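You operate a simulated robot arm through the tools that you are given. There is no shell and no other tool.

The job below is to be done with a simulated robot arm. You get a single attempt, and the scene is never put back.

TASK
Lock the turntable, sponge the soil off it and stand the white bowl there.
Fine: pink sponge, back where it lay. What is to be rubbed or washed off counts as gone when no trace of it is left.

Only the result counts: the job must be done as asked and must still hold three seconds after the hand-in. Knocking over, shifting, dropping, spilling or breaking anything else fails it.

THE ROBOT
A 6-joint arm with a two-finger gripper, fixed in place. Base frame: the origin is on the floor under the middle of its stand, x ahead of it, y to its left, z up; the work surface is at about z = 0.8. Units: m, degrees, N and s.
It reaches about 1.572 m from its shoulder. Its first joint turns from -166.0 to 166.0 degrees. Payload 2.45 kg.
The tool frame sits at the grasp point between the pads (the TCP): z along the fingers, y along the line on which they close. The tips reach 0.02 m beyond it. The gripper opens to 0.14 m; its body begins 0.168 m behind the TCP.
Orientation is told as [roll, pitch, yaw] about the base's x, y, z axes, in that order, counted from this pose: with the fingers straight down and closing along the base's y, the tool's x points along the base's -x, its y along +y and its z along -z.

THE INTERFACE
- The arm moves only by the tool servo_tool. Its argument "plan" is a list of rows, each a list of 7 numbers: the closure, from 0 (fully open) to 1 (shut), then the shift along the tool's x, y, z in m, then the turn, a rotation vector about the tool's x, y, z in rad. In form: [[claw, x, y, z, ax, ay, az], ...]. A call has 1 to 20 rows; each row is the pose to reach, as a shift and turn from the pose commanded when the call began, along the tool's axes at that moment. Rows are played at 5 a second. More than 0.05 m and 8.6 degrees between two rows, or a gripper value outside its range, and nothing of the call is played. Where a pose cannot be reached the arm comes as near as it can. A force on the tool above 40 N (or 10 N above the force at the start of the call, whichever is more), or a blocked arm, ends the call early, and 0.2 s more pass. The fingers move at their own pace (about 0.045 m/s each) and stop on an object; they squeeze with about 36 N. The grip force told is the motor's: it shows also when the fingers shut on nothing. Time passes only in rows, and 0.2 s behind the last, so rows that repeat a pose let the fingers close. The reply holds the time, the measured pose of the TCP, the force on the tool along the base axes, the opening and the grip force, in the units named above and with some noise, with the torque about the TCP (base axes, N m) and any sound that the robot's microphone picked up.
- Cameras (640 x 400 px; columns grow to the right, rows downward): "scene" is fixed at [0.3993, -0.4995, 1.4239]; the picture's right is [0.85, -0.52, 0.00], its down [-0.22, -0.37, -0.90] and it looks along [0.47, 0.77, -0.43] (base axes); focal length 324 px, centre (320, 200). "wrist" rides on the gripper at [0.078, 0.011, -0.209] in the tool frame; the picture's right is [-0.14, 0.99, 0.00], its down [-0.92, -0.13, -0.37] and it looks along [-0.36, -0.05, 0.93] (tool axes); focal length 280 px, centre (320, 200).
- camera(camera): a new picture of that camera. No time passes.
- measure_at(camera, pixels): there is no depth. For up to 12 entries [column, row, z] of the newest picture of that camera ("zoom" is the newest enlarged one), the place [x, y] in the base frame at which the ray of that pixel passes the height z, good to about 0.002 m. No time passes.
- zoom(camera, box): a new picture of the part [left, top, right, bottom] of that camera's present view, enlarged. No time passes.
- hand_in(): hands the job in; it is judged then, once.

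Open the gripper and draw the arm clear of the work before you hand the job in, unless the task says otherwise.

The tools are called after "Emit:" as name(argument=value, ...) on one line, values as JSON. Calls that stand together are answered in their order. servo_tool: Moves the arm, as the interface text tells. Its arguments: {"type":"object","properties":{"plan":{"type":"array"}},"required":["plan"]} The other tools are called the same way: camera (camera) takes a picture; measure_at (camera, pixels) gives the place at which the rays of pixels pass given heights; zoom (camera, box) takes an enlarged picture of a part of a camera's view; hand_in () hands the job in.

At the start:

```text
time_s: 0.0
eef_pos: [0.5275, 0.4474, 1.2115]
tool_rot: [0.0, -0.1, 0.0]
contact_force: [-0.7, -0.5, -0.4]
torque: [-0.02, 0.01, -0.02]
gripper_width: 0.1402
gripper_force: 0.0
```

scene: 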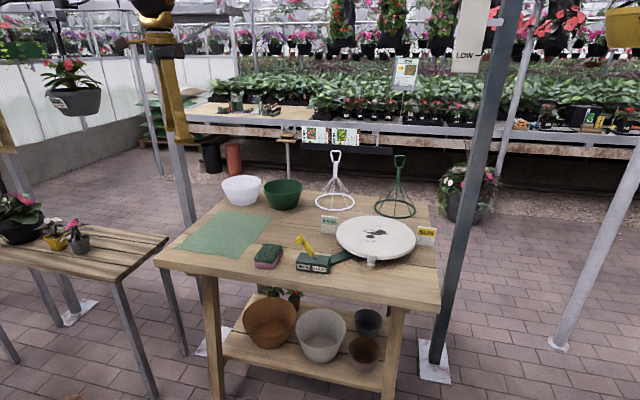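
wrist: 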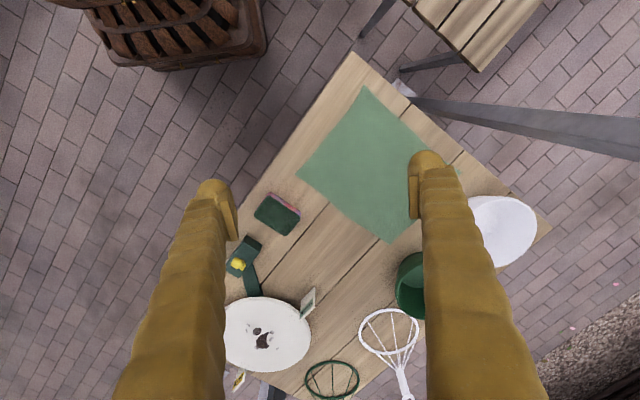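

I see the table with the turntable at about (375,238) in the scene picture, the sponge at (268,257), a box with a yellow lever at (312,255), and the white bowl at (241,189). I enlarge these parts first.

Emit:
zoom(camera="scene", box=[240, 190, 450, 320])

Emit:
zoom(camera="scene", box=[150, 140, 350, 290])

Emit:
zoom(camera="wrist", box=[200, 170, 360, 390])

```text
3.05 times, centred on (345, 255) of scene
```

zoom: 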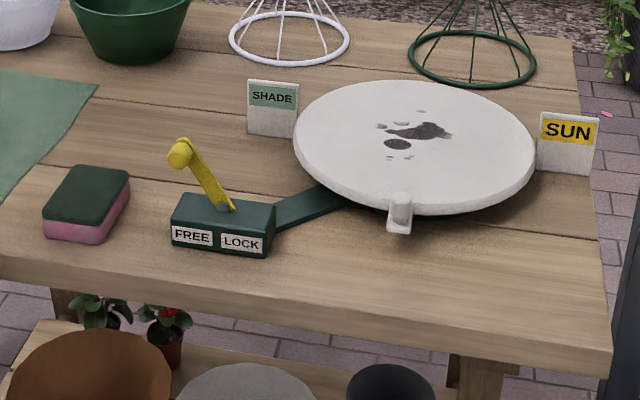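

```text
2.67 times, centred on (250, 215) of scene
```

zoom: 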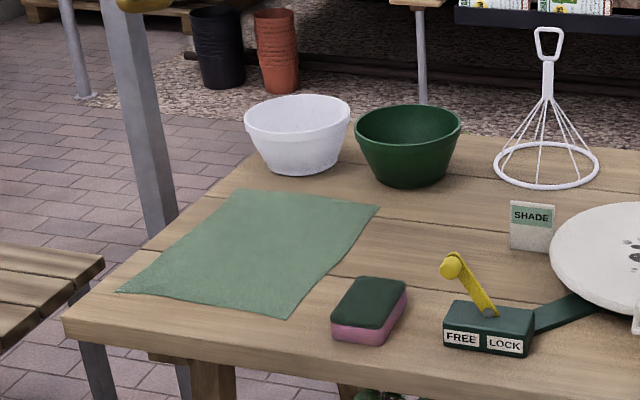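

```text
1.82 times, centred on (280, 280) of wrist
```

zoom: 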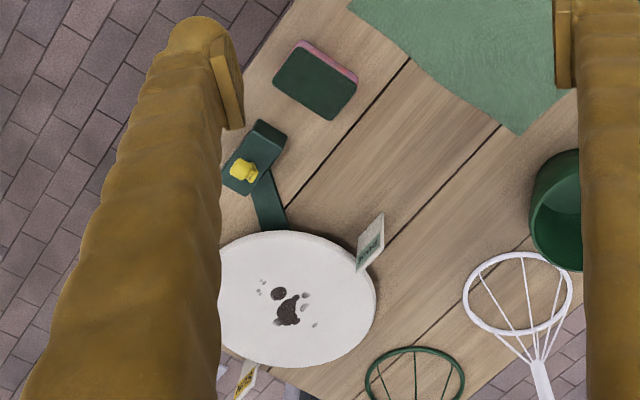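

The lever's yellow knob leans to the FREE side, and the sponge lies pink side down with a dark scour pad on top. I measure the key places from both cameras' full pictures.

Emit:
measure_at(camera="wrist", pixels=[[254, 211, 0.84], [269, 194, 0.84], [300, 210, 0.84], [284, 235, 0.84], [237, 265, 0.9], [245, 235, 0.84], [263, 241, 0.84], [240, 275, 0.84], [226, 268, 0.84], [262, 335, 0.83], [505, 228, 0.88], [415, 285, 0.88]])

Emit:
measure_at(camera="scene", pixels=[[254, 264, 0.8], [273, 270, 0.8], [336, 238, 0.83], [414, 238, 0.83], [375, 218, 0.83], [375, 259, 0.83], [370, 262, 0.8], [241, 189, 0.84], [245, 204, 0.8], [283, 207, 0.8], [155, 262, 0.8], [440, 310, 0.8]])

```text
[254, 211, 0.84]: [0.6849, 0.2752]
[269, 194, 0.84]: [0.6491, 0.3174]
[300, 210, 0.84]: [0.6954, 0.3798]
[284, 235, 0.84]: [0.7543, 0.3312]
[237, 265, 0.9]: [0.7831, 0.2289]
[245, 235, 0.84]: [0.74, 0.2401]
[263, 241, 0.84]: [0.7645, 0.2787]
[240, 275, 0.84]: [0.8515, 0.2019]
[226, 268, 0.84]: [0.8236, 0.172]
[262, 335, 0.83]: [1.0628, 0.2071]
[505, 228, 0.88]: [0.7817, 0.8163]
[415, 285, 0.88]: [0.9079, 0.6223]
```

```text
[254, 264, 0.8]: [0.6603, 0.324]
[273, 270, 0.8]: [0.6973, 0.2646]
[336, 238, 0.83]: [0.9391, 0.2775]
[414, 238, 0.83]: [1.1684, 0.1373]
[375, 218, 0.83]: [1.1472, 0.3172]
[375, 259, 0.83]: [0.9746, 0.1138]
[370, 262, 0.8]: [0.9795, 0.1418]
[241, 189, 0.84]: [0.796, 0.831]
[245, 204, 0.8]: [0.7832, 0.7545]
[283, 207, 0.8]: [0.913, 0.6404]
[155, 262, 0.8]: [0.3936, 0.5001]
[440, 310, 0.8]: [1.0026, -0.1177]
```

The turntable's centre comes out near (1.055, 0.21), the sponge near (0.69, 0.32) and the lever near (0.78, 0.23). I check where the posts stand before I move anywhere.

Emit:
measure_at(camera="scene", pixels=[[435, 370, 0.0], [460, 130, 0.8], [436, 360, 0.0], [80, 315, 0.0], [210, 345, 0.0], [183, 352, 0.0], [560, 345, 0.0], [336, 153, 0.95], [335, 207, 0.8], [400, 158, 0.95], [394, 215, 0.8]])

Emit:
servo_tool(plan=[[0, -0.025, -0.038, 0.02, 0, 0, 0], [0, -0.05, -0.076, 0.04, 0, 0, 0], [0, -0.075, -0.114, 0.06, 0, 0, 0], [0, -0.1, -0.152, 0.08, 0, 0, 0], [0, -0.125, -0.19, 0.1, 0, 0, 0], [0, -0.15, -0.228, 0.12, 0, 0, 0]])

```text
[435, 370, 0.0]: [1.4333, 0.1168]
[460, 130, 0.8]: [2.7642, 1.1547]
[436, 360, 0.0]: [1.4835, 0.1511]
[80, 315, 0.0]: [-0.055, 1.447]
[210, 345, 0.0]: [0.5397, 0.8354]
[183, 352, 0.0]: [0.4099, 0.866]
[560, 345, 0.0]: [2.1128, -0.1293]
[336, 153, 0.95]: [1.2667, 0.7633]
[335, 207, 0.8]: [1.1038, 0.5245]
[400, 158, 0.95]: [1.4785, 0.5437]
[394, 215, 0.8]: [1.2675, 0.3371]
```

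```text
time_s: 1.4
eef_pos: [0.6806, 0.2198, 1.0904]
tool_rot: [0.1, -0.1, 0.0]
contact_force: [0.0, 0.9, 1.0]
torque: [0.03, 0.02, 0.01]
gripper_width: 0.1403
gripper_force: 0.1
```

The far post stands near (1.45, 0.13), beyond the table, so it does not hinder me. I look at the lever and turntable from the new pose.

Emit:
camera(camera="wrist")

Emit:
camera(camera="scene")

```text
taken
```

wrist: 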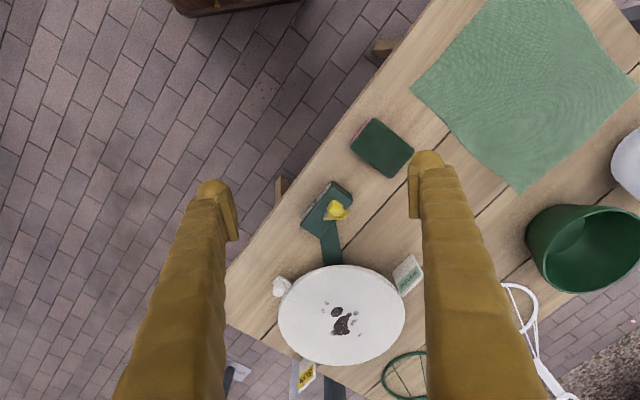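

```text
taken
```

scene: 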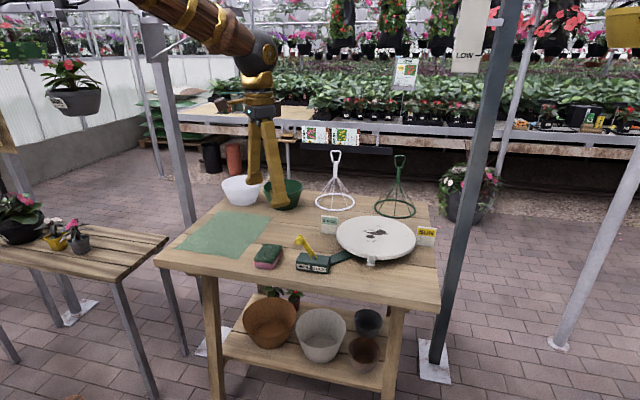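

Emit:
zoom(camera="wrist", box=[260, 110, 430, 390])

Emit:
zoom(camera="wrist", box=[280, 160, 390, 230])

Emit:
zoom(camera="scene", box=[280, 220, 360, 280])

```text
1.43 times, centred on (345, 250) of wrist
```

zoom: 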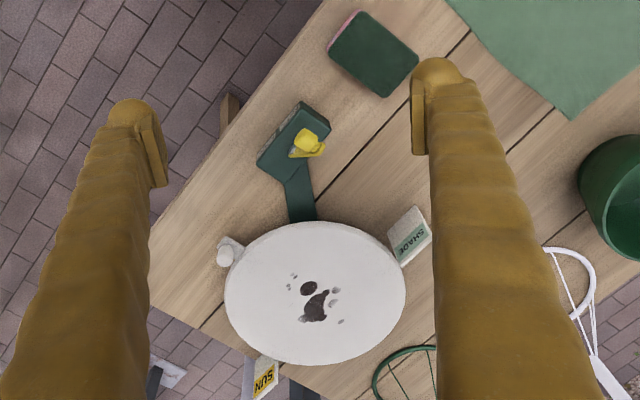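

```text
5.71 times, centred on (335, 195) of wrist
```

zoom: 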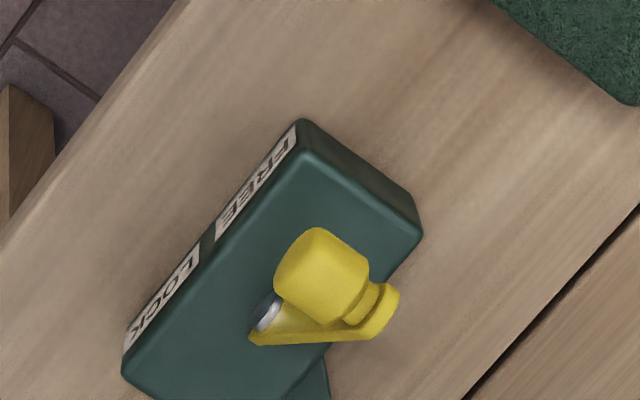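

```text
6.67 times, centred on (320, 250) of scene
```

zoom: 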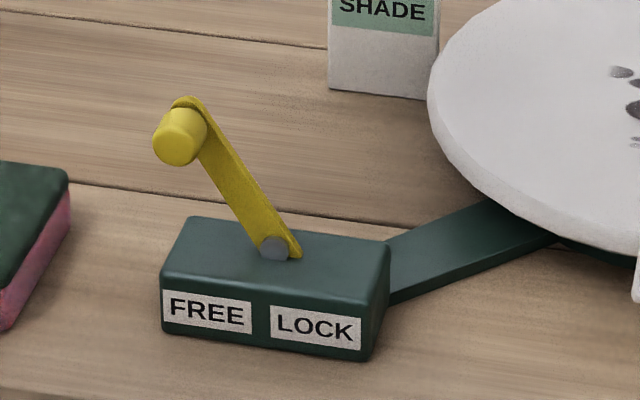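

The lever's pivot sits on the front half of the box and the knob juts toward the front. I triangulate knob, pivot, box corners and disc from both cameras.

Emit:
measure_at(camera="wrist", pixels=[[335.9, 207.3, 0.85], [335.9, 207.3, 0.95], [324.8, 215.0, 0.84], [331.5, 182.5, 0.84], [351.5, 199.5, 0.84], [302, 224, 0.84], [278, 315, 0.84], [406, 315, 0.84], [340, 265, 0.84], [340, 365, 0.84], [282, 287, 0.84], [338, 312, 0.84]])

Emit:
measure_at(camera="scene", pixels=[[298.9, 241.3, 0.85], [298.9, 241.3, 0.95], [313.0, 257.2, 0.84], [296.3, 261.5, 0.84], [300.5, 253, 0.84], [325.5, 266, 0.84], [296.0, 270, 0.8], [326, 274, 0.8], [345, 272, 0.8], [330, 256.5, 0.84], [371, 262, 0.82], [375, 236, 0.84]])

```text
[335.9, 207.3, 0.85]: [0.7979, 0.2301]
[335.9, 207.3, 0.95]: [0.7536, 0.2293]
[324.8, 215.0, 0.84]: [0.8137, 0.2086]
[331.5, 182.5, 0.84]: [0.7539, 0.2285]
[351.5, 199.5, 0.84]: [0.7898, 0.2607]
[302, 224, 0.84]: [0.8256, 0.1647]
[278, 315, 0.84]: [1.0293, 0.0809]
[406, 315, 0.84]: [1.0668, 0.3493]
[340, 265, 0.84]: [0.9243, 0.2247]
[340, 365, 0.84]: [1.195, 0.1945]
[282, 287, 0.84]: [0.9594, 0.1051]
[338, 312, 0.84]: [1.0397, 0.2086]
```

```text
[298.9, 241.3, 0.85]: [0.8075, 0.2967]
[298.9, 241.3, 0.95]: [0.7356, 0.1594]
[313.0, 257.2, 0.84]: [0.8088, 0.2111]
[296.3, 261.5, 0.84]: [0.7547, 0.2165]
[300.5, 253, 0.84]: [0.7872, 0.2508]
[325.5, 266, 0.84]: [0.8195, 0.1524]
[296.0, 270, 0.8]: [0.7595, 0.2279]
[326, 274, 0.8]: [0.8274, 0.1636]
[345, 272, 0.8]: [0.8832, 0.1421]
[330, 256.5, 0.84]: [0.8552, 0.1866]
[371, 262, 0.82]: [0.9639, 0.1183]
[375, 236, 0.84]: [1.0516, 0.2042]
```

Knob centre triangulates to about (0.774, 0.230, 0.899) and the pivot to about (0.812, 0.209, 0.84); FREE to LOCK runs along (0.73, -0.68). I turn the gripper -43 degrees, shut it and go to a place beside the lever on the FREE side.

Emit:
servo_tool(plan=[[1, -0.007, 0.0066, 0.015, 0, 0, 0.094], [1, -0.0135, 0.0132, 0.03, 0, 0, 0.188], [1, -0.02, 0.0198, 0.045, 0, 0, 0.281], [1, -0.027, 0.0264, 0.06, 0, 0, 0.375], [1, -0.034, 0.033, 0.075, 0, 0, 0.469], [1, -0.0405, 0.0396, 0.09, 0, 0, 0.563], [1, -0.047, 0.0462, 0.105, 0, 0, 0.656], [1, -0.054, 0.0528, 0.12, 0, 0, 0.75], [1, -0.054, 0.0528, 0.12, 0, 0, 0.75], [1, -0.054, 0.0528, 0.12, 0, 0, 0.75]])

Emit:
camera(camera="wrist")

Emit:
zoom(camera="scene", box=[220, 140, 420, 280])

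```text
time_s: 3.6
eef_pos: [0.7327, 0.2726, 0.9718]
tool_rot: [0.1, 0.1, -42.9]
contact_force: [0.4, 0.3, 0.1]
torque: [-0.03, 0.05, -0.01]
gripper_width: 0.0
gripper_force: 29.5
```

```text
taken
```

wrist: 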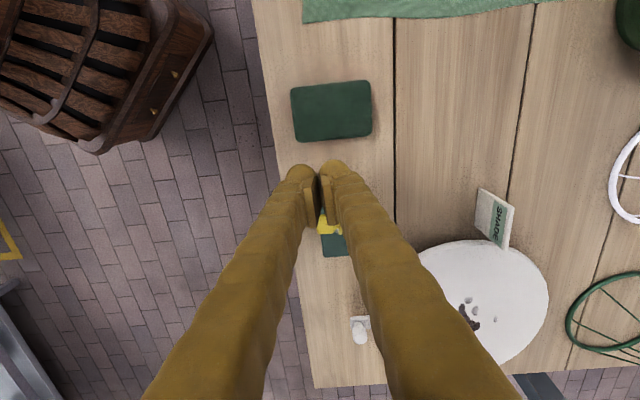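

```text
2.86 times, centred on (320, 210) of scene
```

zoom: 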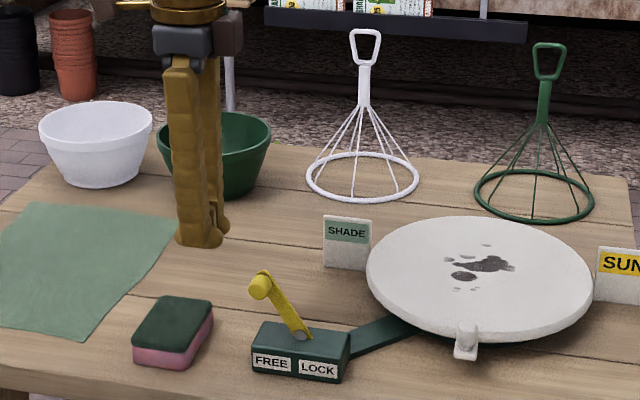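

The gripper is shut and turned; the lever's knob shows at zoom (262,285), right of the fingers along the table edge. I descend 0.074 m and make the first part of the push along the tool's -x.

Emit:
servo_tool(plan=[[1, 0, 0, 0.025, 0, 0, 0], [1, 0, 0, 0.05, 0, 0, 0], [1, 0, 0, 0.074, 0, 0, 0], [1, -0.01, 0, 0.074, 0, 0, 0], [1, -0.02, 0, 0.074, 0, 0, 0], [1, -0.03, 0, 0.074, 0, 0, 0], [1, -0.04, 0, 0.074, 0, 0, 0], [1, -0.05, 0, 0.074, 0, 0, 0], [1, -0.06, 0, 0.074, 0, 0, 0]])

Emit:
zoom(camera="scene", box=[260, 200, 380, 290])

```text
time_s: 5.6
eef_pos: [0.7769, 0.2315, 0.8967]
tool_rot: [0.2, -0.1, -42.8]
contact_force: [0.5, 0.4, 0.1]
torque: [0.0, 0.0, 0.0]
gripper_width: 0.0003
gripper_force: 29.2
```

```text
4.44 times, centred on (320, 245) of scene
```

zoom: 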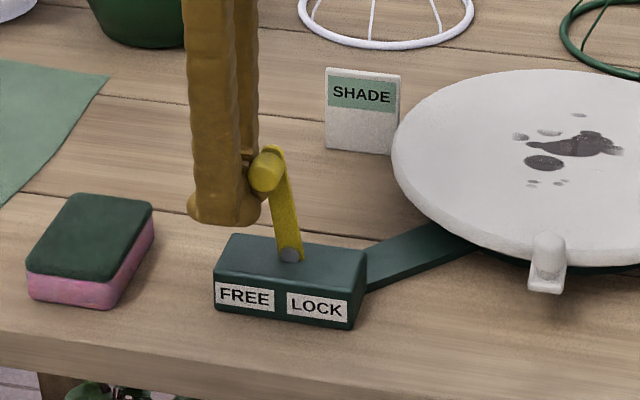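

The lever follows the fingers and now stands nearly upright at zoom (280,205), with hardly any force. I push on along -x in small steps.

Emit:
servo_tool(plan=[[1, -0.01, 0, 0, 0, 0, 0], [1, -0.02, 0, 0, 0, 0, 0], [1, -0.03, 0, 0, 0, 0, 0], [1, -0.038, 0, 0, 0, 0, 0], [1, -0.046, 0, 0, 0, 0, 0]])

Emit:
zoom(camera="scene", box=[260, 200, 380, 290])

```text
time_s: 6.8
eef_pos: [0.804, 0.2065, 0.8978]
tool_rot: [0.0, 0.3, -42.7]
contact_force: [-11.9, 6.0, 11.0]
torque: [-0.01, -0.02, 0.08]
gripper_width: 0.0
gripper_force: 29.6
stopped in row 5: the force on the tool passed its limit at 54 N (the readings are from after the stop); the commanded pose is now the measured one
```

```text
4.44 times, centred on (320, 245) of scene
```

zoom: 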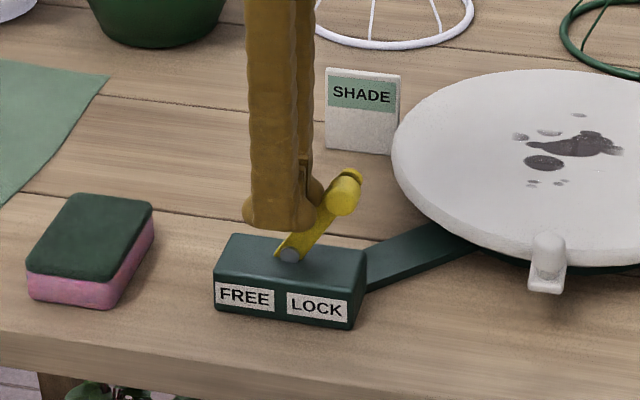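

The lever now leans to the LOCK side with its knob at zoom (345,195), and the force peak says it met its stop. I back off and rise to see whether it stays.

Emit:
servo_tool(plan=[[1, 0.015, 0, 0, 0, 0, 0], [1, 0.03, 0, 0, 0, 0, 0], [1, 0.05, 0, -0.02, 0, 0, 0], [1, 0.06, 0, -0.06, 0, 0, 0], [1, 0.06, 0, -0.1, 0, 0, 0], [1, 0.06, 0, -0.14, 0, 0, 0]])

Emit:
zoom(camera="scene", box=[240, 200, 400, 310])

Emit:
camera(camera="wrist")

```text
time_s: 8.2
eef_pos: [0.7634, 0.2472, 1.0367]
tool_rot: [-0.1, 0.3, -42.9]
contact_force: [0.7, 0.0, 0.1]
torque: [-0.01, 0.0, 0.01]
gripper_width: 0.0
gripper_force: 29.4
```

```text
3.64 times, centred on (320, 255) of scene
```

zoom: 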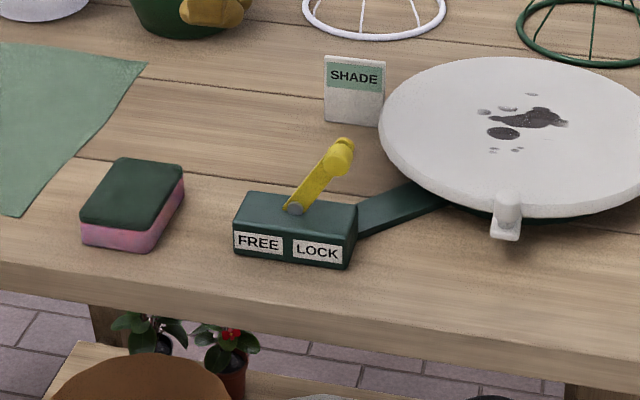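

```text
taken
```

wrist: 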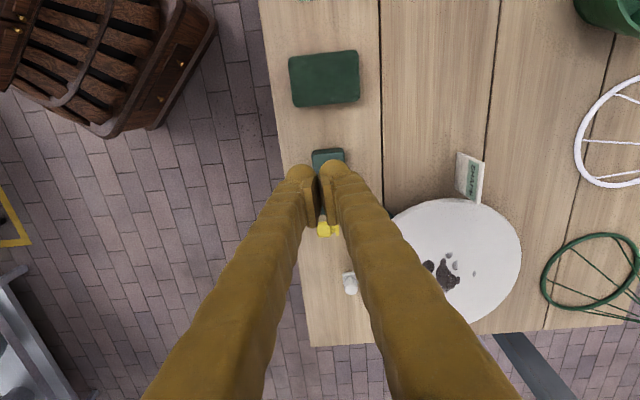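

The lever rests at LOCK and stays there. Now I measure the sponge: top corners in the wrist picture at (289,56), (354,50), (359,100), (294,107), and the matching corners in the scene picture.

Emit:
measure_at(camera="wrist", pixels=[[290, 57, 0.84], [355, 51, 0.84], [359, 99, 0.84], [295, 106, 0.84], [290, 57, 0.85], [355, 51, 0.85], [359, 99, 0.85], [295, 106, 0.85]])

Emit:
measure_at(camera="scene", pixels=[[264.5, 243.5, 0.84], [282.4, 245.7, 0.84], [273.3, 263.2, 0.84], [254.1, 261.0, 0.84], [264.5, 243.5, 0.85], [282.4, 245.7, 0.85], [273.3, 263.2, 0.85], [254.1, 261.0, 0.85], [272.5, 269.6, 0.8], [254.6, 267.4, 0.8], [282.4, 255.8, 0.8]])

Emit:
zoom(camera="scene", box=[240, 230, 300, 280])

Emit:
zoom(camera="wrist", box=[270, 30, 380, 130])

```text
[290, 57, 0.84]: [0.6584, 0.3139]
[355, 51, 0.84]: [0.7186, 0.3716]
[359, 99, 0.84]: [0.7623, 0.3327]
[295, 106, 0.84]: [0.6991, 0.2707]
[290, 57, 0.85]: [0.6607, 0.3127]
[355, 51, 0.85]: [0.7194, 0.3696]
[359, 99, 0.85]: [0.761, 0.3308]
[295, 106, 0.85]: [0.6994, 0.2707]
```

```text
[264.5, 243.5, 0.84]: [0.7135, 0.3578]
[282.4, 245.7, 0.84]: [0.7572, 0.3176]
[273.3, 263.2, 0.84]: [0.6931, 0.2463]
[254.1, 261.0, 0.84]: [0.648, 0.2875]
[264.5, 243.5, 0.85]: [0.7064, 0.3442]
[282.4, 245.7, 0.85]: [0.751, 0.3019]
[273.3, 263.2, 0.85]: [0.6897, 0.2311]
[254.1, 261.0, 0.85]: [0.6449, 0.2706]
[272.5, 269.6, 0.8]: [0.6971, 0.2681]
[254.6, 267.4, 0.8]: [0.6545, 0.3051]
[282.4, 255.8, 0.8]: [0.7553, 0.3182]
```

```text
8.00 times, centred on (270, 255) of scene
```

zoom: 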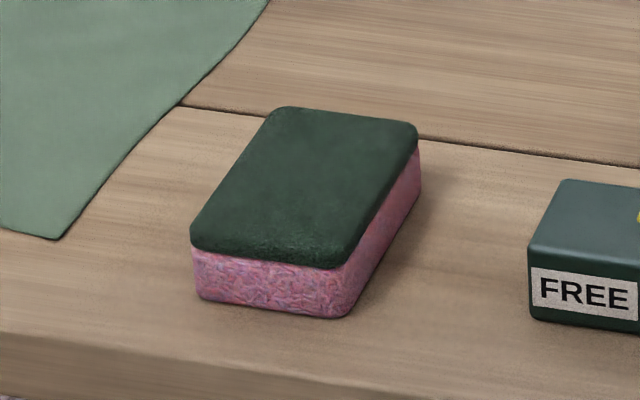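

```text
4.00 times, centred on (325, 80) of wrist
```

zoom: 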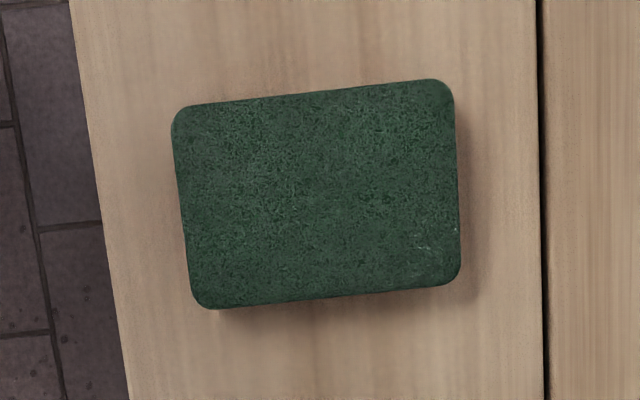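

The sponge's top is at about z = 0.83, its centre near (0.709, 0.323), about 0.085 x 0.06 m, long axis at about 45 degrees. I open the gripper and go above it with a yaw near -45 to check the alignment.

Emit:
servo_tool(plan=[[0, 0.018, 0.004, 0.0, 0, 0, 0.007], [0, 0.036, 0.008, 0.01, 0, 0, 0.014], [0, 0.054, 0.012, 0.025, 0, 0, 0.021], [0, 0.072, 0.016, 0.04, 0, 0, 0.028], [0, 0.0913, 0.019, 0.055, 0, 0, 0.037], [0, 0.0913, 0.019, 0.07, 0, 0, 0.037], [0, 0.0913, 0.019, 0.087, 0, 0, 0.037], [0, 0.0913, 0.019, 0.087, 0, 0, 0.037]])

Emit:
camera(camera="wrist")

Emit:
zoom(camera="wrist", box=[240, 80, 400, 200])

```text
time_s: 10.0
eef_pos: [0.7072, 0.3242, 0.9493]
tool_rot: [0.1, 0.3, -45.0]
contact_force: [-0.6, 0.9, 0.2]
torque: [0.0, 0.04, -0.01]
gripper_width: 0.1399
gripper_force: 0.1
```

```text
taken
```

wrist: 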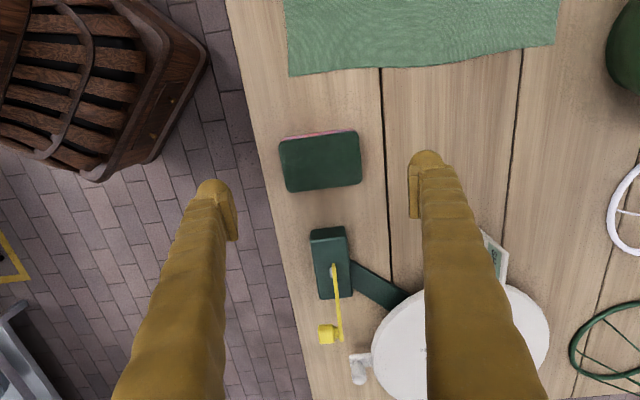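

```text
3.33 times, centred on (320, 140) of wrist
```

zoom: 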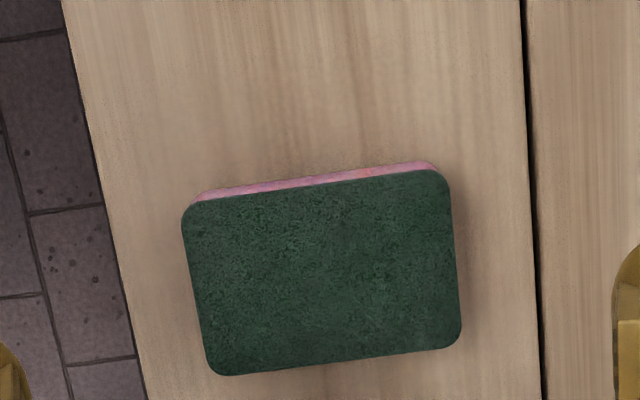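

The sponge sits between the open fingers. I measure points along its top edges in this enlarged picture to get its centre and angle.

Emit:
measure_at(camera="zoom", pixels=[[183, 220, 0.832], [208, 360, 0.832], [450, 190, 0.832], [462, 330, 0.832], [200, 202, 0.832], [435, 172, 0.832], [225, 376, 0.832], [450, 346, 0.832], [322, 274, 0.832], [525, 0, 0.8], [543, 400, 0.8], [428, 164, 0.82]])

```text
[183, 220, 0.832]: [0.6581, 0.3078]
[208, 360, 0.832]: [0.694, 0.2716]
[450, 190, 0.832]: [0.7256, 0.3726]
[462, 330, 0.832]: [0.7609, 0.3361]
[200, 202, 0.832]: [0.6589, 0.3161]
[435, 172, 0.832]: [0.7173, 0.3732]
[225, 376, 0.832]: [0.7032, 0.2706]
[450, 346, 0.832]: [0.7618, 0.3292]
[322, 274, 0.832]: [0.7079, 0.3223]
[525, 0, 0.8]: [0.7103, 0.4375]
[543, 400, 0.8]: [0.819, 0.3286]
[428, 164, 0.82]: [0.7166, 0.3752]
```

The sponge's centre is (0.710, 0.322), its axes at 45 degrees, 0.093 x 0.063 m. I shift 3.5 mm, descend to TCP z = 0.833 and grip it.

Emit:
servo_tool(plan=[[0, -0.0035, 0, 0.03, 0, 0, 0], [0, -0.0035, 0, 0.06, 0, 0, 0], [0, -0.0035, 0, 0.09, 0, 0, 0], [0, -0.0035, 0, 0.105, 0, 0, 0], [0, -0.0035, 0, 0.1165, 0, 0, 0], [0, -0.0035, 0, 0.1165, 0, 0, 0]])

Emit:
camera(camera="wrist")

Emit:
zoom(camera="scene", box=[220, 200, 340, 290])

```text
time_s: 11.4
eef_pos: [0.7113, 0.3219, 0.832]
tool_rot: [-0.1, 0.2, -44.9]
contact_force: [-0.5, -0.2, -0.4]
torque: [0.02, 0.01, 0.0]
gripper_width: 0.1401
gripper_force: 0.2
```

```text
taken
```

wrist: 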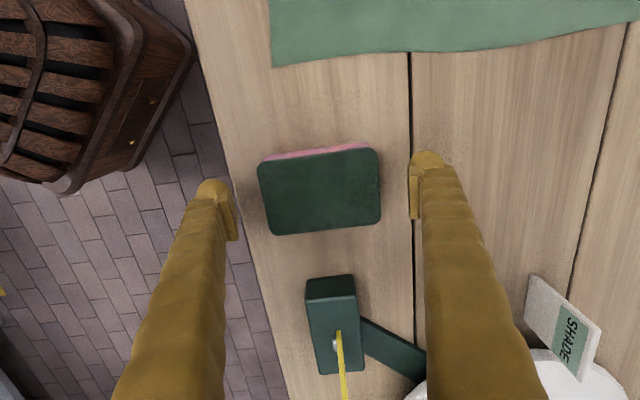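

```text
4.44 times, centred on (280, 245) of scene
```

zoom: 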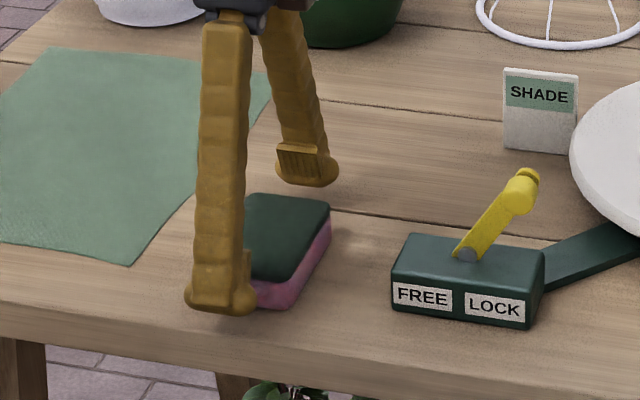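

The fingers stand clear at both ends of the sponge. I close on it.

Emit:
servo_tool(plan=[[1, 0, 0, 0, 0, 0, 0], [1, 0, 0, 0, 0, 0, 0], [1, 0, 0, 0, 0, 0, 0], [1, 0, 0, 0, 0, 0, 0], [1, 0, 0, 0, 0, 0, 0], [1, 0, 0, 0, 0, 0, 0]])

Emit:
camera(camera="wrist")

Emit:
zoom(camera="scene", box=[220, 200, 340, 290])

```text
time_s: 12.8
eef_pos: [0.7089, 0.3207, 0.8334]
tool_rot: [-0.1, 0.2, -44.9]
contact_force: [0.3, -0.2, 2.6]
torque: [0.06, -0.07, 0.02]
gripper_width: 0.0913
gripper_force: 36.1
```

```text
taken
```

wrist: 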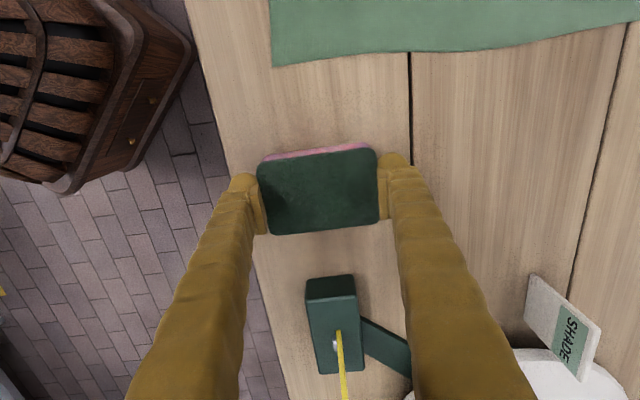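

```text
4.44 times, centred on (280, 245) of scene
```

zoom: 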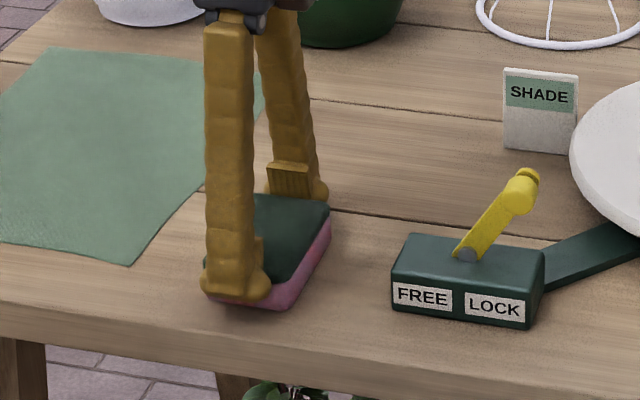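

The grip holds at 0.0913 m with 36 N; the grasp pose to remember is about (0.710, 0.321, 0.833), yaw -45. I lift straight up, then carry the sponge to a viewing place short of the turntable.

Emit:
servo_tool(plan=[[1, 0, 0, -0.02, 0, 0, 0], [1, 0, 0, -0.05, 0, 0, 0], [1, 0, 0, -0.09, 0, 0, 0], [1, 0, 0, -0.13, 0, 0, 0], [1, 0, 0, -0.17, 0, 0, 0], [1, -0.027, 0.022, -0.19, 0, 0, 0], [1, -0.054, 0.044, -0.19, 0, 0, 0], [1, -0.081, 0.066, -0.19, 0, 0, 0], [1, -0.108, 0.088, -0.19, 0, 0, 0], [1, -0.135, 0.11, -0.19, 0, 0, 0], [1, -0.163, 0.134, -0.19, 0, 0, 0]])

Emit:
camera(camera="wrist")

Emit:
camera(camera="scene")

```text
time_s: 15.2
eef_pos: [0.9195, 0.2978, 1.0249]
tool_rot: [0.1, 0.2, -45.0]
contact_force: [-1.3, 0.5, 0.7]
torque: [0.0, -0.01, 0.01]
gripper_width: 0.0912
gripper_force: 35.8
```

```text
taken
```

wrist: 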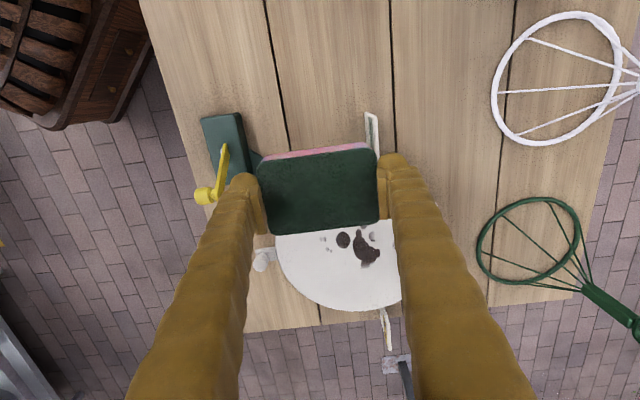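

```text
taken
```

scene: 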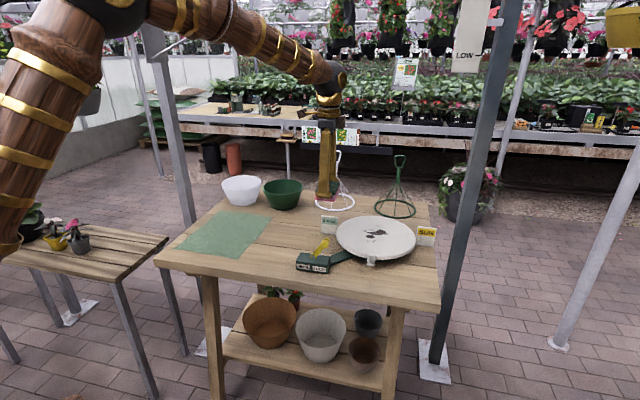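

Emit:
zoom(camera="wrist", box=[260, 210, 420, 330])

Emit:
zoom(camera="scene", box=[325, 205, 445, 275])

```text
3.33 times, centred on (340, 270) of wrist
```

zoom: 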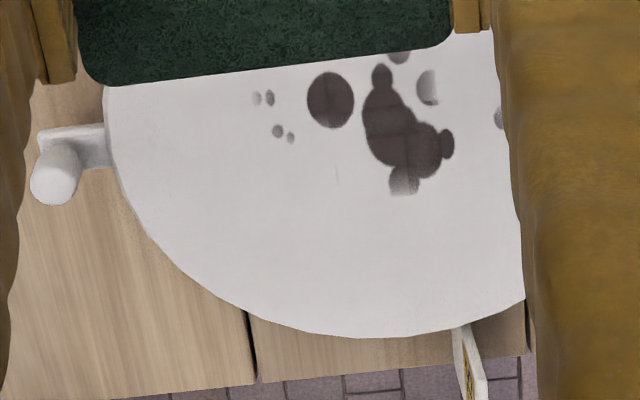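

```text
5.33 times, centred on (385, 240) of scene
```

zoom: 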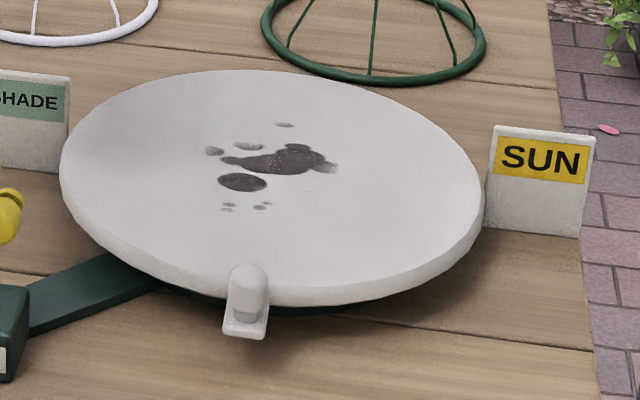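

The soil spreads around a round spot at wrist (343,240) / scene (370.5,236.6), with smaller flecks about it. I triangulate the disc's height and the extent of the marks.

Emit:
measure_at(camera="wrist", pixels=[[343, 240, 0.83], [343, 240, 0.86], [320.8, 239.5, 0.845], [327.5, 250.5, 0.845], [365, 265.5, 0.845], [374, 253, 0.845], [354.5, 233, 0.845], [368.5, 236.5, 0.845], [389.5, 245, 0.845], [359.5, 227, 0.845], [341, 261, 0.845], [262, 265, 0.82]])

Emit:
measure_at(camera="scene", pixels=[[370.55, 236.6, 0.83], [370.55, 236.6, 0.86], [365.2, 230.6, 0.845], [378.5, 225.9, 0.845], [371.6, 229.9, 0.845], [387.5, 233.9, 0.845], [367.5, 241.7, 0.845], [375, 241.5, 0.845], [372.5, 240, 0.845], [371, 262, 0.82], [382, 238, 0.845]])

```text
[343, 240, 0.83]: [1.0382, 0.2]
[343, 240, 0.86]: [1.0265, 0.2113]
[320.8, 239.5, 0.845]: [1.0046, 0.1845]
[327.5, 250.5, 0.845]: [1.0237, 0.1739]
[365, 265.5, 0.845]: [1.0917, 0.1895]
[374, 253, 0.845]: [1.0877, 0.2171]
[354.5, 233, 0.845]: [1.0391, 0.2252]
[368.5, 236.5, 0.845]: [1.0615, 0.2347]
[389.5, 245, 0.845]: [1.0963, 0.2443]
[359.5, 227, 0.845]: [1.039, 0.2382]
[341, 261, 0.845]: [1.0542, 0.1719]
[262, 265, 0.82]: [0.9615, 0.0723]
```

```text
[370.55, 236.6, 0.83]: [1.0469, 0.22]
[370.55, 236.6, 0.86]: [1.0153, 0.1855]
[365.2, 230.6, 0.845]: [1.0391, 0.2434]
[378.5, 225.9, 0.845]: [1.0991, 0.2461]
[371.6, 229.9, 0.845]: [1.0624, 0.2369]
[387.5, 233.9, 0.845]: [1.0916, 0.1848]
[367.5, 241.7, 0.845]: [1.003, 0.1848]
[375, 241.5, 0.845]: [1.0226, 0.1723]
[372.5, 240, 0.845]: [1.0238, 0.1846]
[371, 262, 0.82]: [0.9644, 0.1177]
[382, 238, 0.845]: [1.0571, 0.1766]
```

Disc top comes out at z = 0.843, soil between about x 1.00-1.10, y 0.17-0.25. I check where the two cards stand so that the strokes keep clear of them.

Emit:
measure_at(camera="scene", pixels=[[326, 233.5, 0.8], [337.7, 235.3, 0.8], [416.9, 243.8, 0.8], [433.8, 247, 0.8], [337, 216.5, 0.86], [417.5, 227, 0.86], [336.5, 238, 0.843], [415.5, 241, 0.83], [375.5, 261, 0.83], [367, 217.5, 0.843]])

Emit:
measure_at(camera="wrist", pixels=[[367, 113, 0.86], [378, 153, 0.86], [380, 309, 0.86], [391, 350, 0.86], [371, 113, 0.8], [275, 240, 0.843], [343, 311, 0.843], [399, 300, 0.843]])

```text
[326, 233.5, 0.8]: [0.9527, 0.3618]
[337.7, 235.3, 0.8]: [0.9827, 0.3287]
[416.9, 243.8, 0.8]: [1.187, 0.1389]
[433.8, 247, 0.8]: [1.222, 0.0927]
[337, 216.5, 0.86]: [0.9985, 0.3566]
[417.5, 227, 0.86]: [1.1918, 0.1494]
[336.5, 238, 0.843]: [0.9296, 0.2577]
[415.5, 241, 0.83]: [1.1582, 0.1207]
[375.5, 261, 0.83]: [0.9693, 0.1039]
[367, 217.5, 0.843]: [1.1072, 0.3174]
```

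```text
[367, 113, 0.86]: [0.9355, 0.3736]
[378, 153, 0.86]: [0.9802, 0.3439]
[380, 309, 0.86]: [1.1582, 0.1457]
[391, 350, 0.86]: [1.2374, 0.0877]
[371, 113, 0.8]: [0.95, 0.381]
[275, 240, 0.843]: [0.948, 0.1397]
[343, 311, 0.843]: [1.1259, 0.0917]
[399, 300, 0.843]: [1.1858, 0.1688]
```

The cards end at u' = 0.462 and start at 0.741 along the table's long direction, so strokes with the sponge centre between 0.545 and 0.66 are clear. I go above the start place and lower to TCP z = 0.89.

Emit:
servo_tool(plan=[[1, -0.035, 0.003, 0, 0, 0, 0], [1, -0.07, 0.006, 0, 0, 0, 0], [1, -0.105, 0.009, 0, 0, 0, 0], [1, -0.105, 0.009, 0.04, 0, 0, 0], [1, -0.105, 0.009, 0.08, 0, 0, 0], [1, -0.105, 0.009, 0.115, 0, 0, 0], [1, -0.105, 0.009, 0.135, 0, 0, 0], [1, -0.105, 0.009, 0.135, 0, 0, 0]])

Emit:
zoom(camera="scene", box=[300, 180, 450, 280])

```text
time_s: 17.0
eef_pos: [1.0009, 0.2304, 0.8875]
tool_rot: [0.0, 0.2, -45.0]
contact_force: [-0.9, 0.7, 0.7]
torque: [0.01, -0.04, -0.02]
gripper_width: 0.0911
gripper_force: 35.5
```

```text
4.00 times, centred on (375, 230) of scene
```

zoom: 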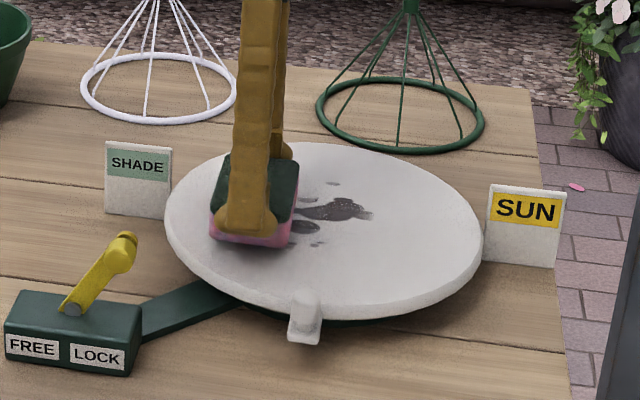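

The sponge hangs about 1 cm above the disc. I lower in 2 mm steps toward contact.

Emit:
servo_tool(plan=[[1, 0, 0, 0.003, 0, 0, 0], [1, 0, 0, 0.006, 0, 0, 0], [1, 0, 0, 0.009, 0, 0, 0], [1, 0, 0, 0.011, 0, 0, 0], [1, 0, 0, 0.012, 0, 0, 0], [1, 0, 0, 0.012, 0, 0, 0]])

```text
time_s: 18.4
eef_pos: [1.0003, 0.2326, 0.8794]
tool_rot: [0.0, 0.2, -44.9]
contact_force: [0.0, 2.2, 27.0]
torque: [-0.25, -0.15, 0.07]
gripper_width: 0.0917
gripper_force: 35.9
```

Contact: 27 N upward at z = 0.879, firmer than needed. I raise the command by 2 mm and read the force again.

Emit:
servo_tool(plan=[[1, 0, 0, -0.002, 0, 0, 0], [1, 0, 0, -0.002, 0, 0, 0]])

Emit:
zoom(camera="scene", box=[325, 200, 415, 270])

```text
time_s: 19.0
eef_pos: [1.0006, 0.231, 0.8775]
tool_rot: [-0.2, 0.3, -44.9]
contact_force: [4.4, -0.4, 13.0]
torque: [0.03, -0.35, 0.04]
gripper_width: 0.0916
gripper_force: 35.9
```

```text
5.71 times, centred on (370, 235) of scene
```

zoom: 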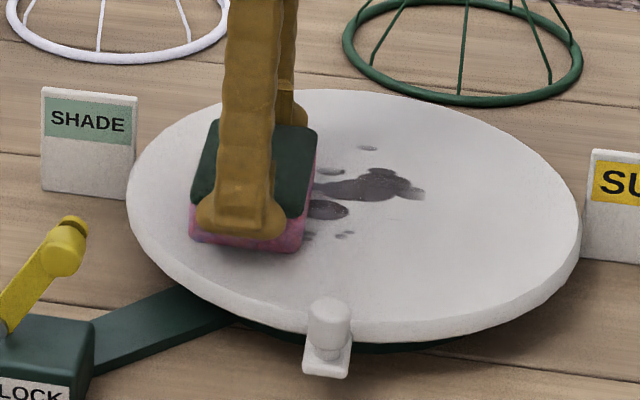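

13 N is a good wiping pressure. First stroke: 0.115 m along the tool's -x over the soil and back.

Emit:
servo_tool(plan=[[1, -0.012, 0, 0, 0, 0, 0], [1, -0.024, 0, 0, 0, 0, 0], [1, -0.036, 0, 0, 0, 0, 0], [1, -0.048, 0, 0, 0, 0, 0], [1, -0.06, 0, 0, 0, 0, 0], [1, -0.072, 0, 0, 0, 0, 0], [1, -0.084, 0, 0, 0, 0, 0], [1, -0.096, 0, 0, 0, 0, 0], [1, -0.108, 0, 0, 0, 0, 0], [1, -0.115, 0, 0, 0, 0, 0]])

Emit:
zoom(camera="scene", box=[325, 200, 445, 280])

Emit:
camera(camera="wrist")

```text
time_s: 20.9
eef_pos: [1.07, 0.1651, 0.8774]
tool_rot: [0.0, 0.3, -45.0]
contact_force: [-1.0, 0.1, 9.0]
torque: [-0.17, -0.06, 0.0]
gripper_width: 0.0917
gripper_force: 35.9
stopped in row 9: the force on the tool passed its limit at 41 N (the readings are from after the stop); the commanded pose is now the measured one
```

```text
5.00 times, centred on (385, 240) of scene
```

zoom: 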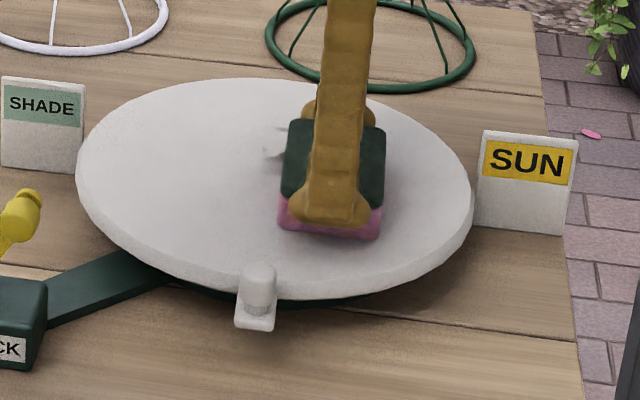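

```text
taken
```

wrist: 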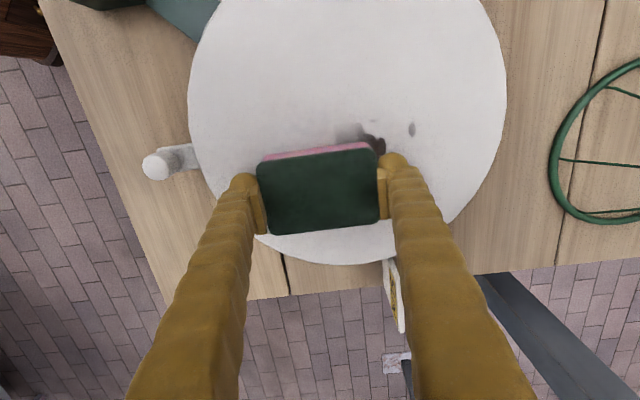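

The first stroke took off nearly all it passed; what remains lies beyond the back end of the sponge, at wrist (372,140) and (411,128). I slide 0.046 m along the tool's +y with slightly less pressure and stroke back.

Emit:
servo_tool(plan=[[1, 0, 0.01, -0.001, 0, 0, 0], [1, 0, 0.02, -0.001, 0, 0, 0], [1, 0, 0.03, -0.001, 0, 0, 0], [1, 0, 0.038, -0.001, 0, 0, 0], [1, 0, 0.046, -0.001, 0, 0, 0], [1, 0.01, 0.046, -0.001, 0, 0, 0], [1, 0.02, 0.046, -0.001, 0, 0, 0], [1, 0.03, 0.046, -0.001, 0, 0, 0], [1, 0.04, 0.046, -0.001, 0, 0, 0], [1, 0.05, 0.046, -0.001, 0, 0, 0], [1, 0.06, 0.046, -0.001, 0, 0, 0], [1, 0.07, 0.046, -0.001, 0, 0, 0], [1, 0.08, 0.046, -0.001, 0, 0, 0], [1, 0.09, 0.046, -0.001, 0, 0, 0]])

Emit:
zoom(camera="scene", box=[325, 200, 445, 280])

Emit:
camera(camera="wrist")

```text
time_s: 23.9
eef_pos: [1.0369, 0.2588, 0.8787]
tool_rot: [0.0, 0.3, -44.9]
contact_force: [-0.6, 0.2, 0.6]
torque: [0.0, -0.03, -0.02]
gripper_width: 0.091
gripper_force: 35.9
```

```text
5.00 times, centred on (385, 240) of scene
```

zoom: 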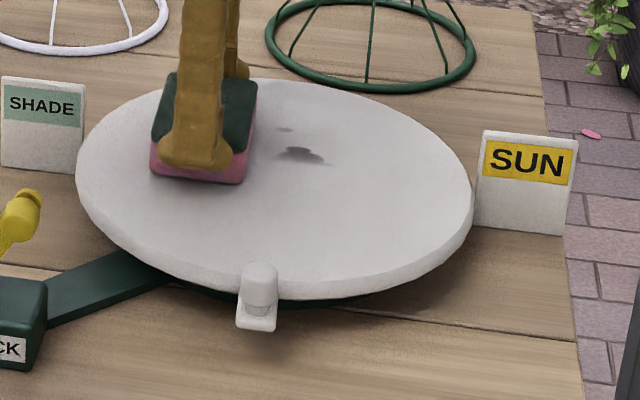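

```text
taken
```

wrist: 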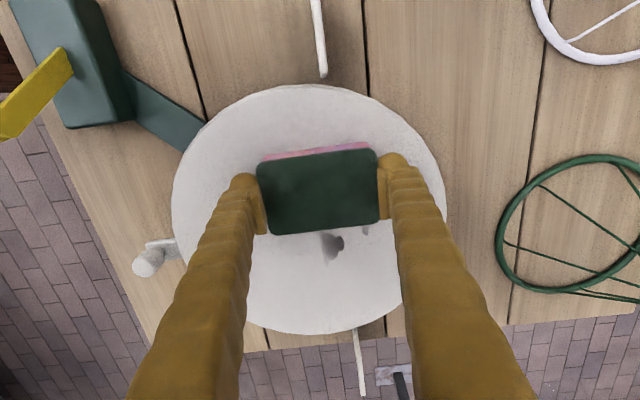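

The return stroke lost contact (0.6 N), so a dark spot at wrist (333,243) and a fleck at (366,230) remain. I press down 2.5 mm and check the force.

Emit:
servo_tool(plan=[[1, 0, 0, 0.001, 0, 0, 0], [1, 0, 0, 0.002, 0, 0, 0], [1, 0, 0, 0.0025, 0, 0, 0]])

```text
time_s: 24.6
eef_pos: [1.0385, 0.2608, 0.8787]
tool_rot: [0.1, 0.2, -44.8]
contact_force: [-1.7, -0.8, 17.3]
torque: [-0.3, 0.0, -0.06]
gripper_width: 0.0913
gripper_force: 35.9
```

17 N now; I ease half a millimetre and stroke forward 0.105 m.

Emit:
servo_tool(plan=[[1, -0.007, 0, -0.0005, 0, 0, 0], [1, -0.014, 0, -0.0005, 0, 0, 0], [1, -0.021, 0, -0.0005, 0, 0, 0], [1, -0.028, 0, -0.0005, 0, 0, 0], [1, -0.035, 0, -0.0005, 0, 0, 0], [1, -0.042, 0, -0.0005, 0, 0, 0], [1, -0.049, 0, -0.0005, 0, 0, 0], [1, -0.056, 0, -0.0005, 0, 0, 0], [1, -0.063, 0, -0.0005, 0, 0, 0], [1, -0.07, 0, -0.0005, 0, 0, 0], [1, -0.077, 0, -0.0005, 0, 0, 0], [1, -0.084, 0, -0.0005, 0, 0, 0], [1, -0.091, 0, -0.0005, 0, 0, 0], [1, -0.098, 0, -0.0005, 0, 0, 0], [1, -0.105, 0, -0.0005, 0, 0, 0]])

Emit:
zoom(camera="scene", box=[325, 200, 445, 280])

Emit:
camera(camera="wrist")

```text
time_s: 27.9
eef_pos: [1.1127, 0.1863, 0.876]
tool_rot: [0.0, 0.2, -44.9]
contact_force: [-10.2, 11.8, 24.5]
torque: [0.12, 0.05, -0.04]
gripper_width: 0.0914
gripper_force: 36.2
```

```text
5.00 times, centred on (385, 240) of scene
```

zoom: 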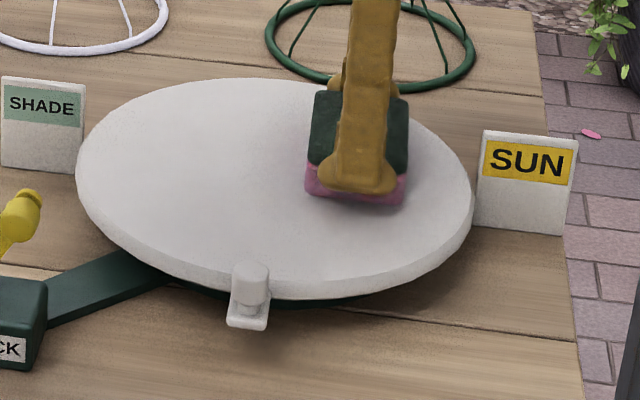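

```text
taken
```

wrist: 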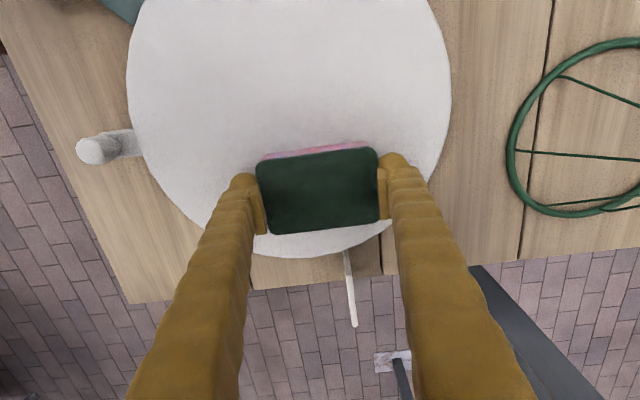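

No soil shows in either picture now. I lift the sponge off and draw back to inspect the whole disc.

Emit:
servo_tool(plan=[[1, 0, 0, -0.02, 0, 0, 0], [1, 0, 0, -0.05, 0, 0, 0], [1, 0, 0, -0.09, 0, 0, 0], [1, 0.03, 0, -0.12, 0, 0, 0], [1, 0.07, 0, -0.14, 0, 0, 0], [1, 0.11, 0, -0.15, 0, 0, 0], [1, 0.15, 0, -0.15, 0, 0, 0], [1, 0.19, 0, -0.15, 0, 0, 0], [1, 0.23, 0, -0.15, 0, 0, 0], [1, 0.23, 0, -0.15, 0, 0, 0]])

Emit:
camera(camera="wrist")

Emit:
zoom(camera="scene", box=[325, 205, 445, 275])

Emit:
zoom(camera="wrist", box=[240, 220, 420, 340])

```text
time_s: 30.1
eef_pos: [0.9495, 0.3482, 1.0281]
tool_rot: [0.0, 0.4, -44.9]
contact_force: [0.2, 0.2, -0.6]
torque: [0.0, 0.03, 0.0]
gripper_width: 0.0913
gripper_force: 36.1
```

```text
taken
```

wrist: 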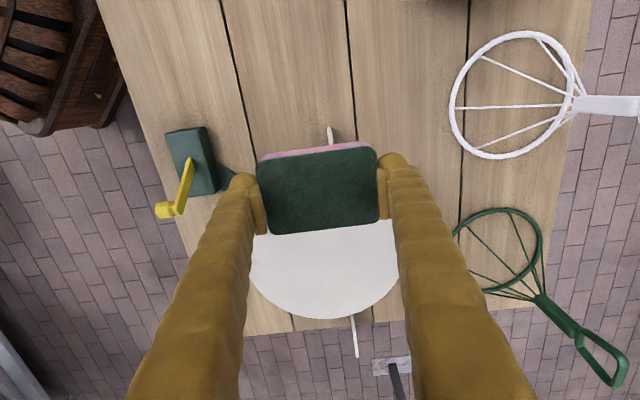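

```text
5.33 times, centred on (385, 240) of scene
```

zoom: 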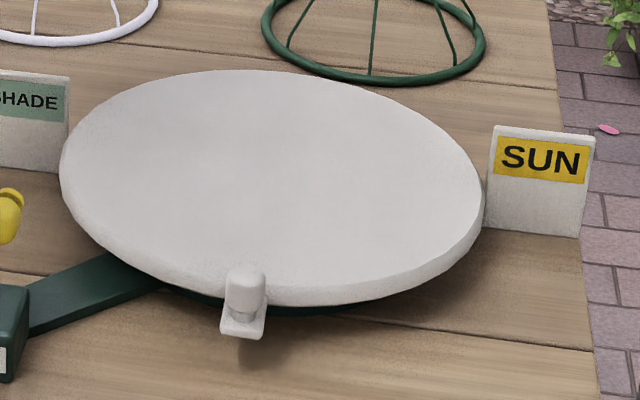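

```text
3.33 times, centred on (330, 280) of wrist
```

zoom: 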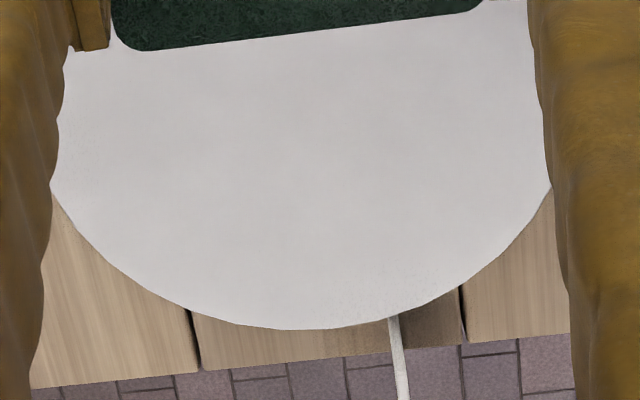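

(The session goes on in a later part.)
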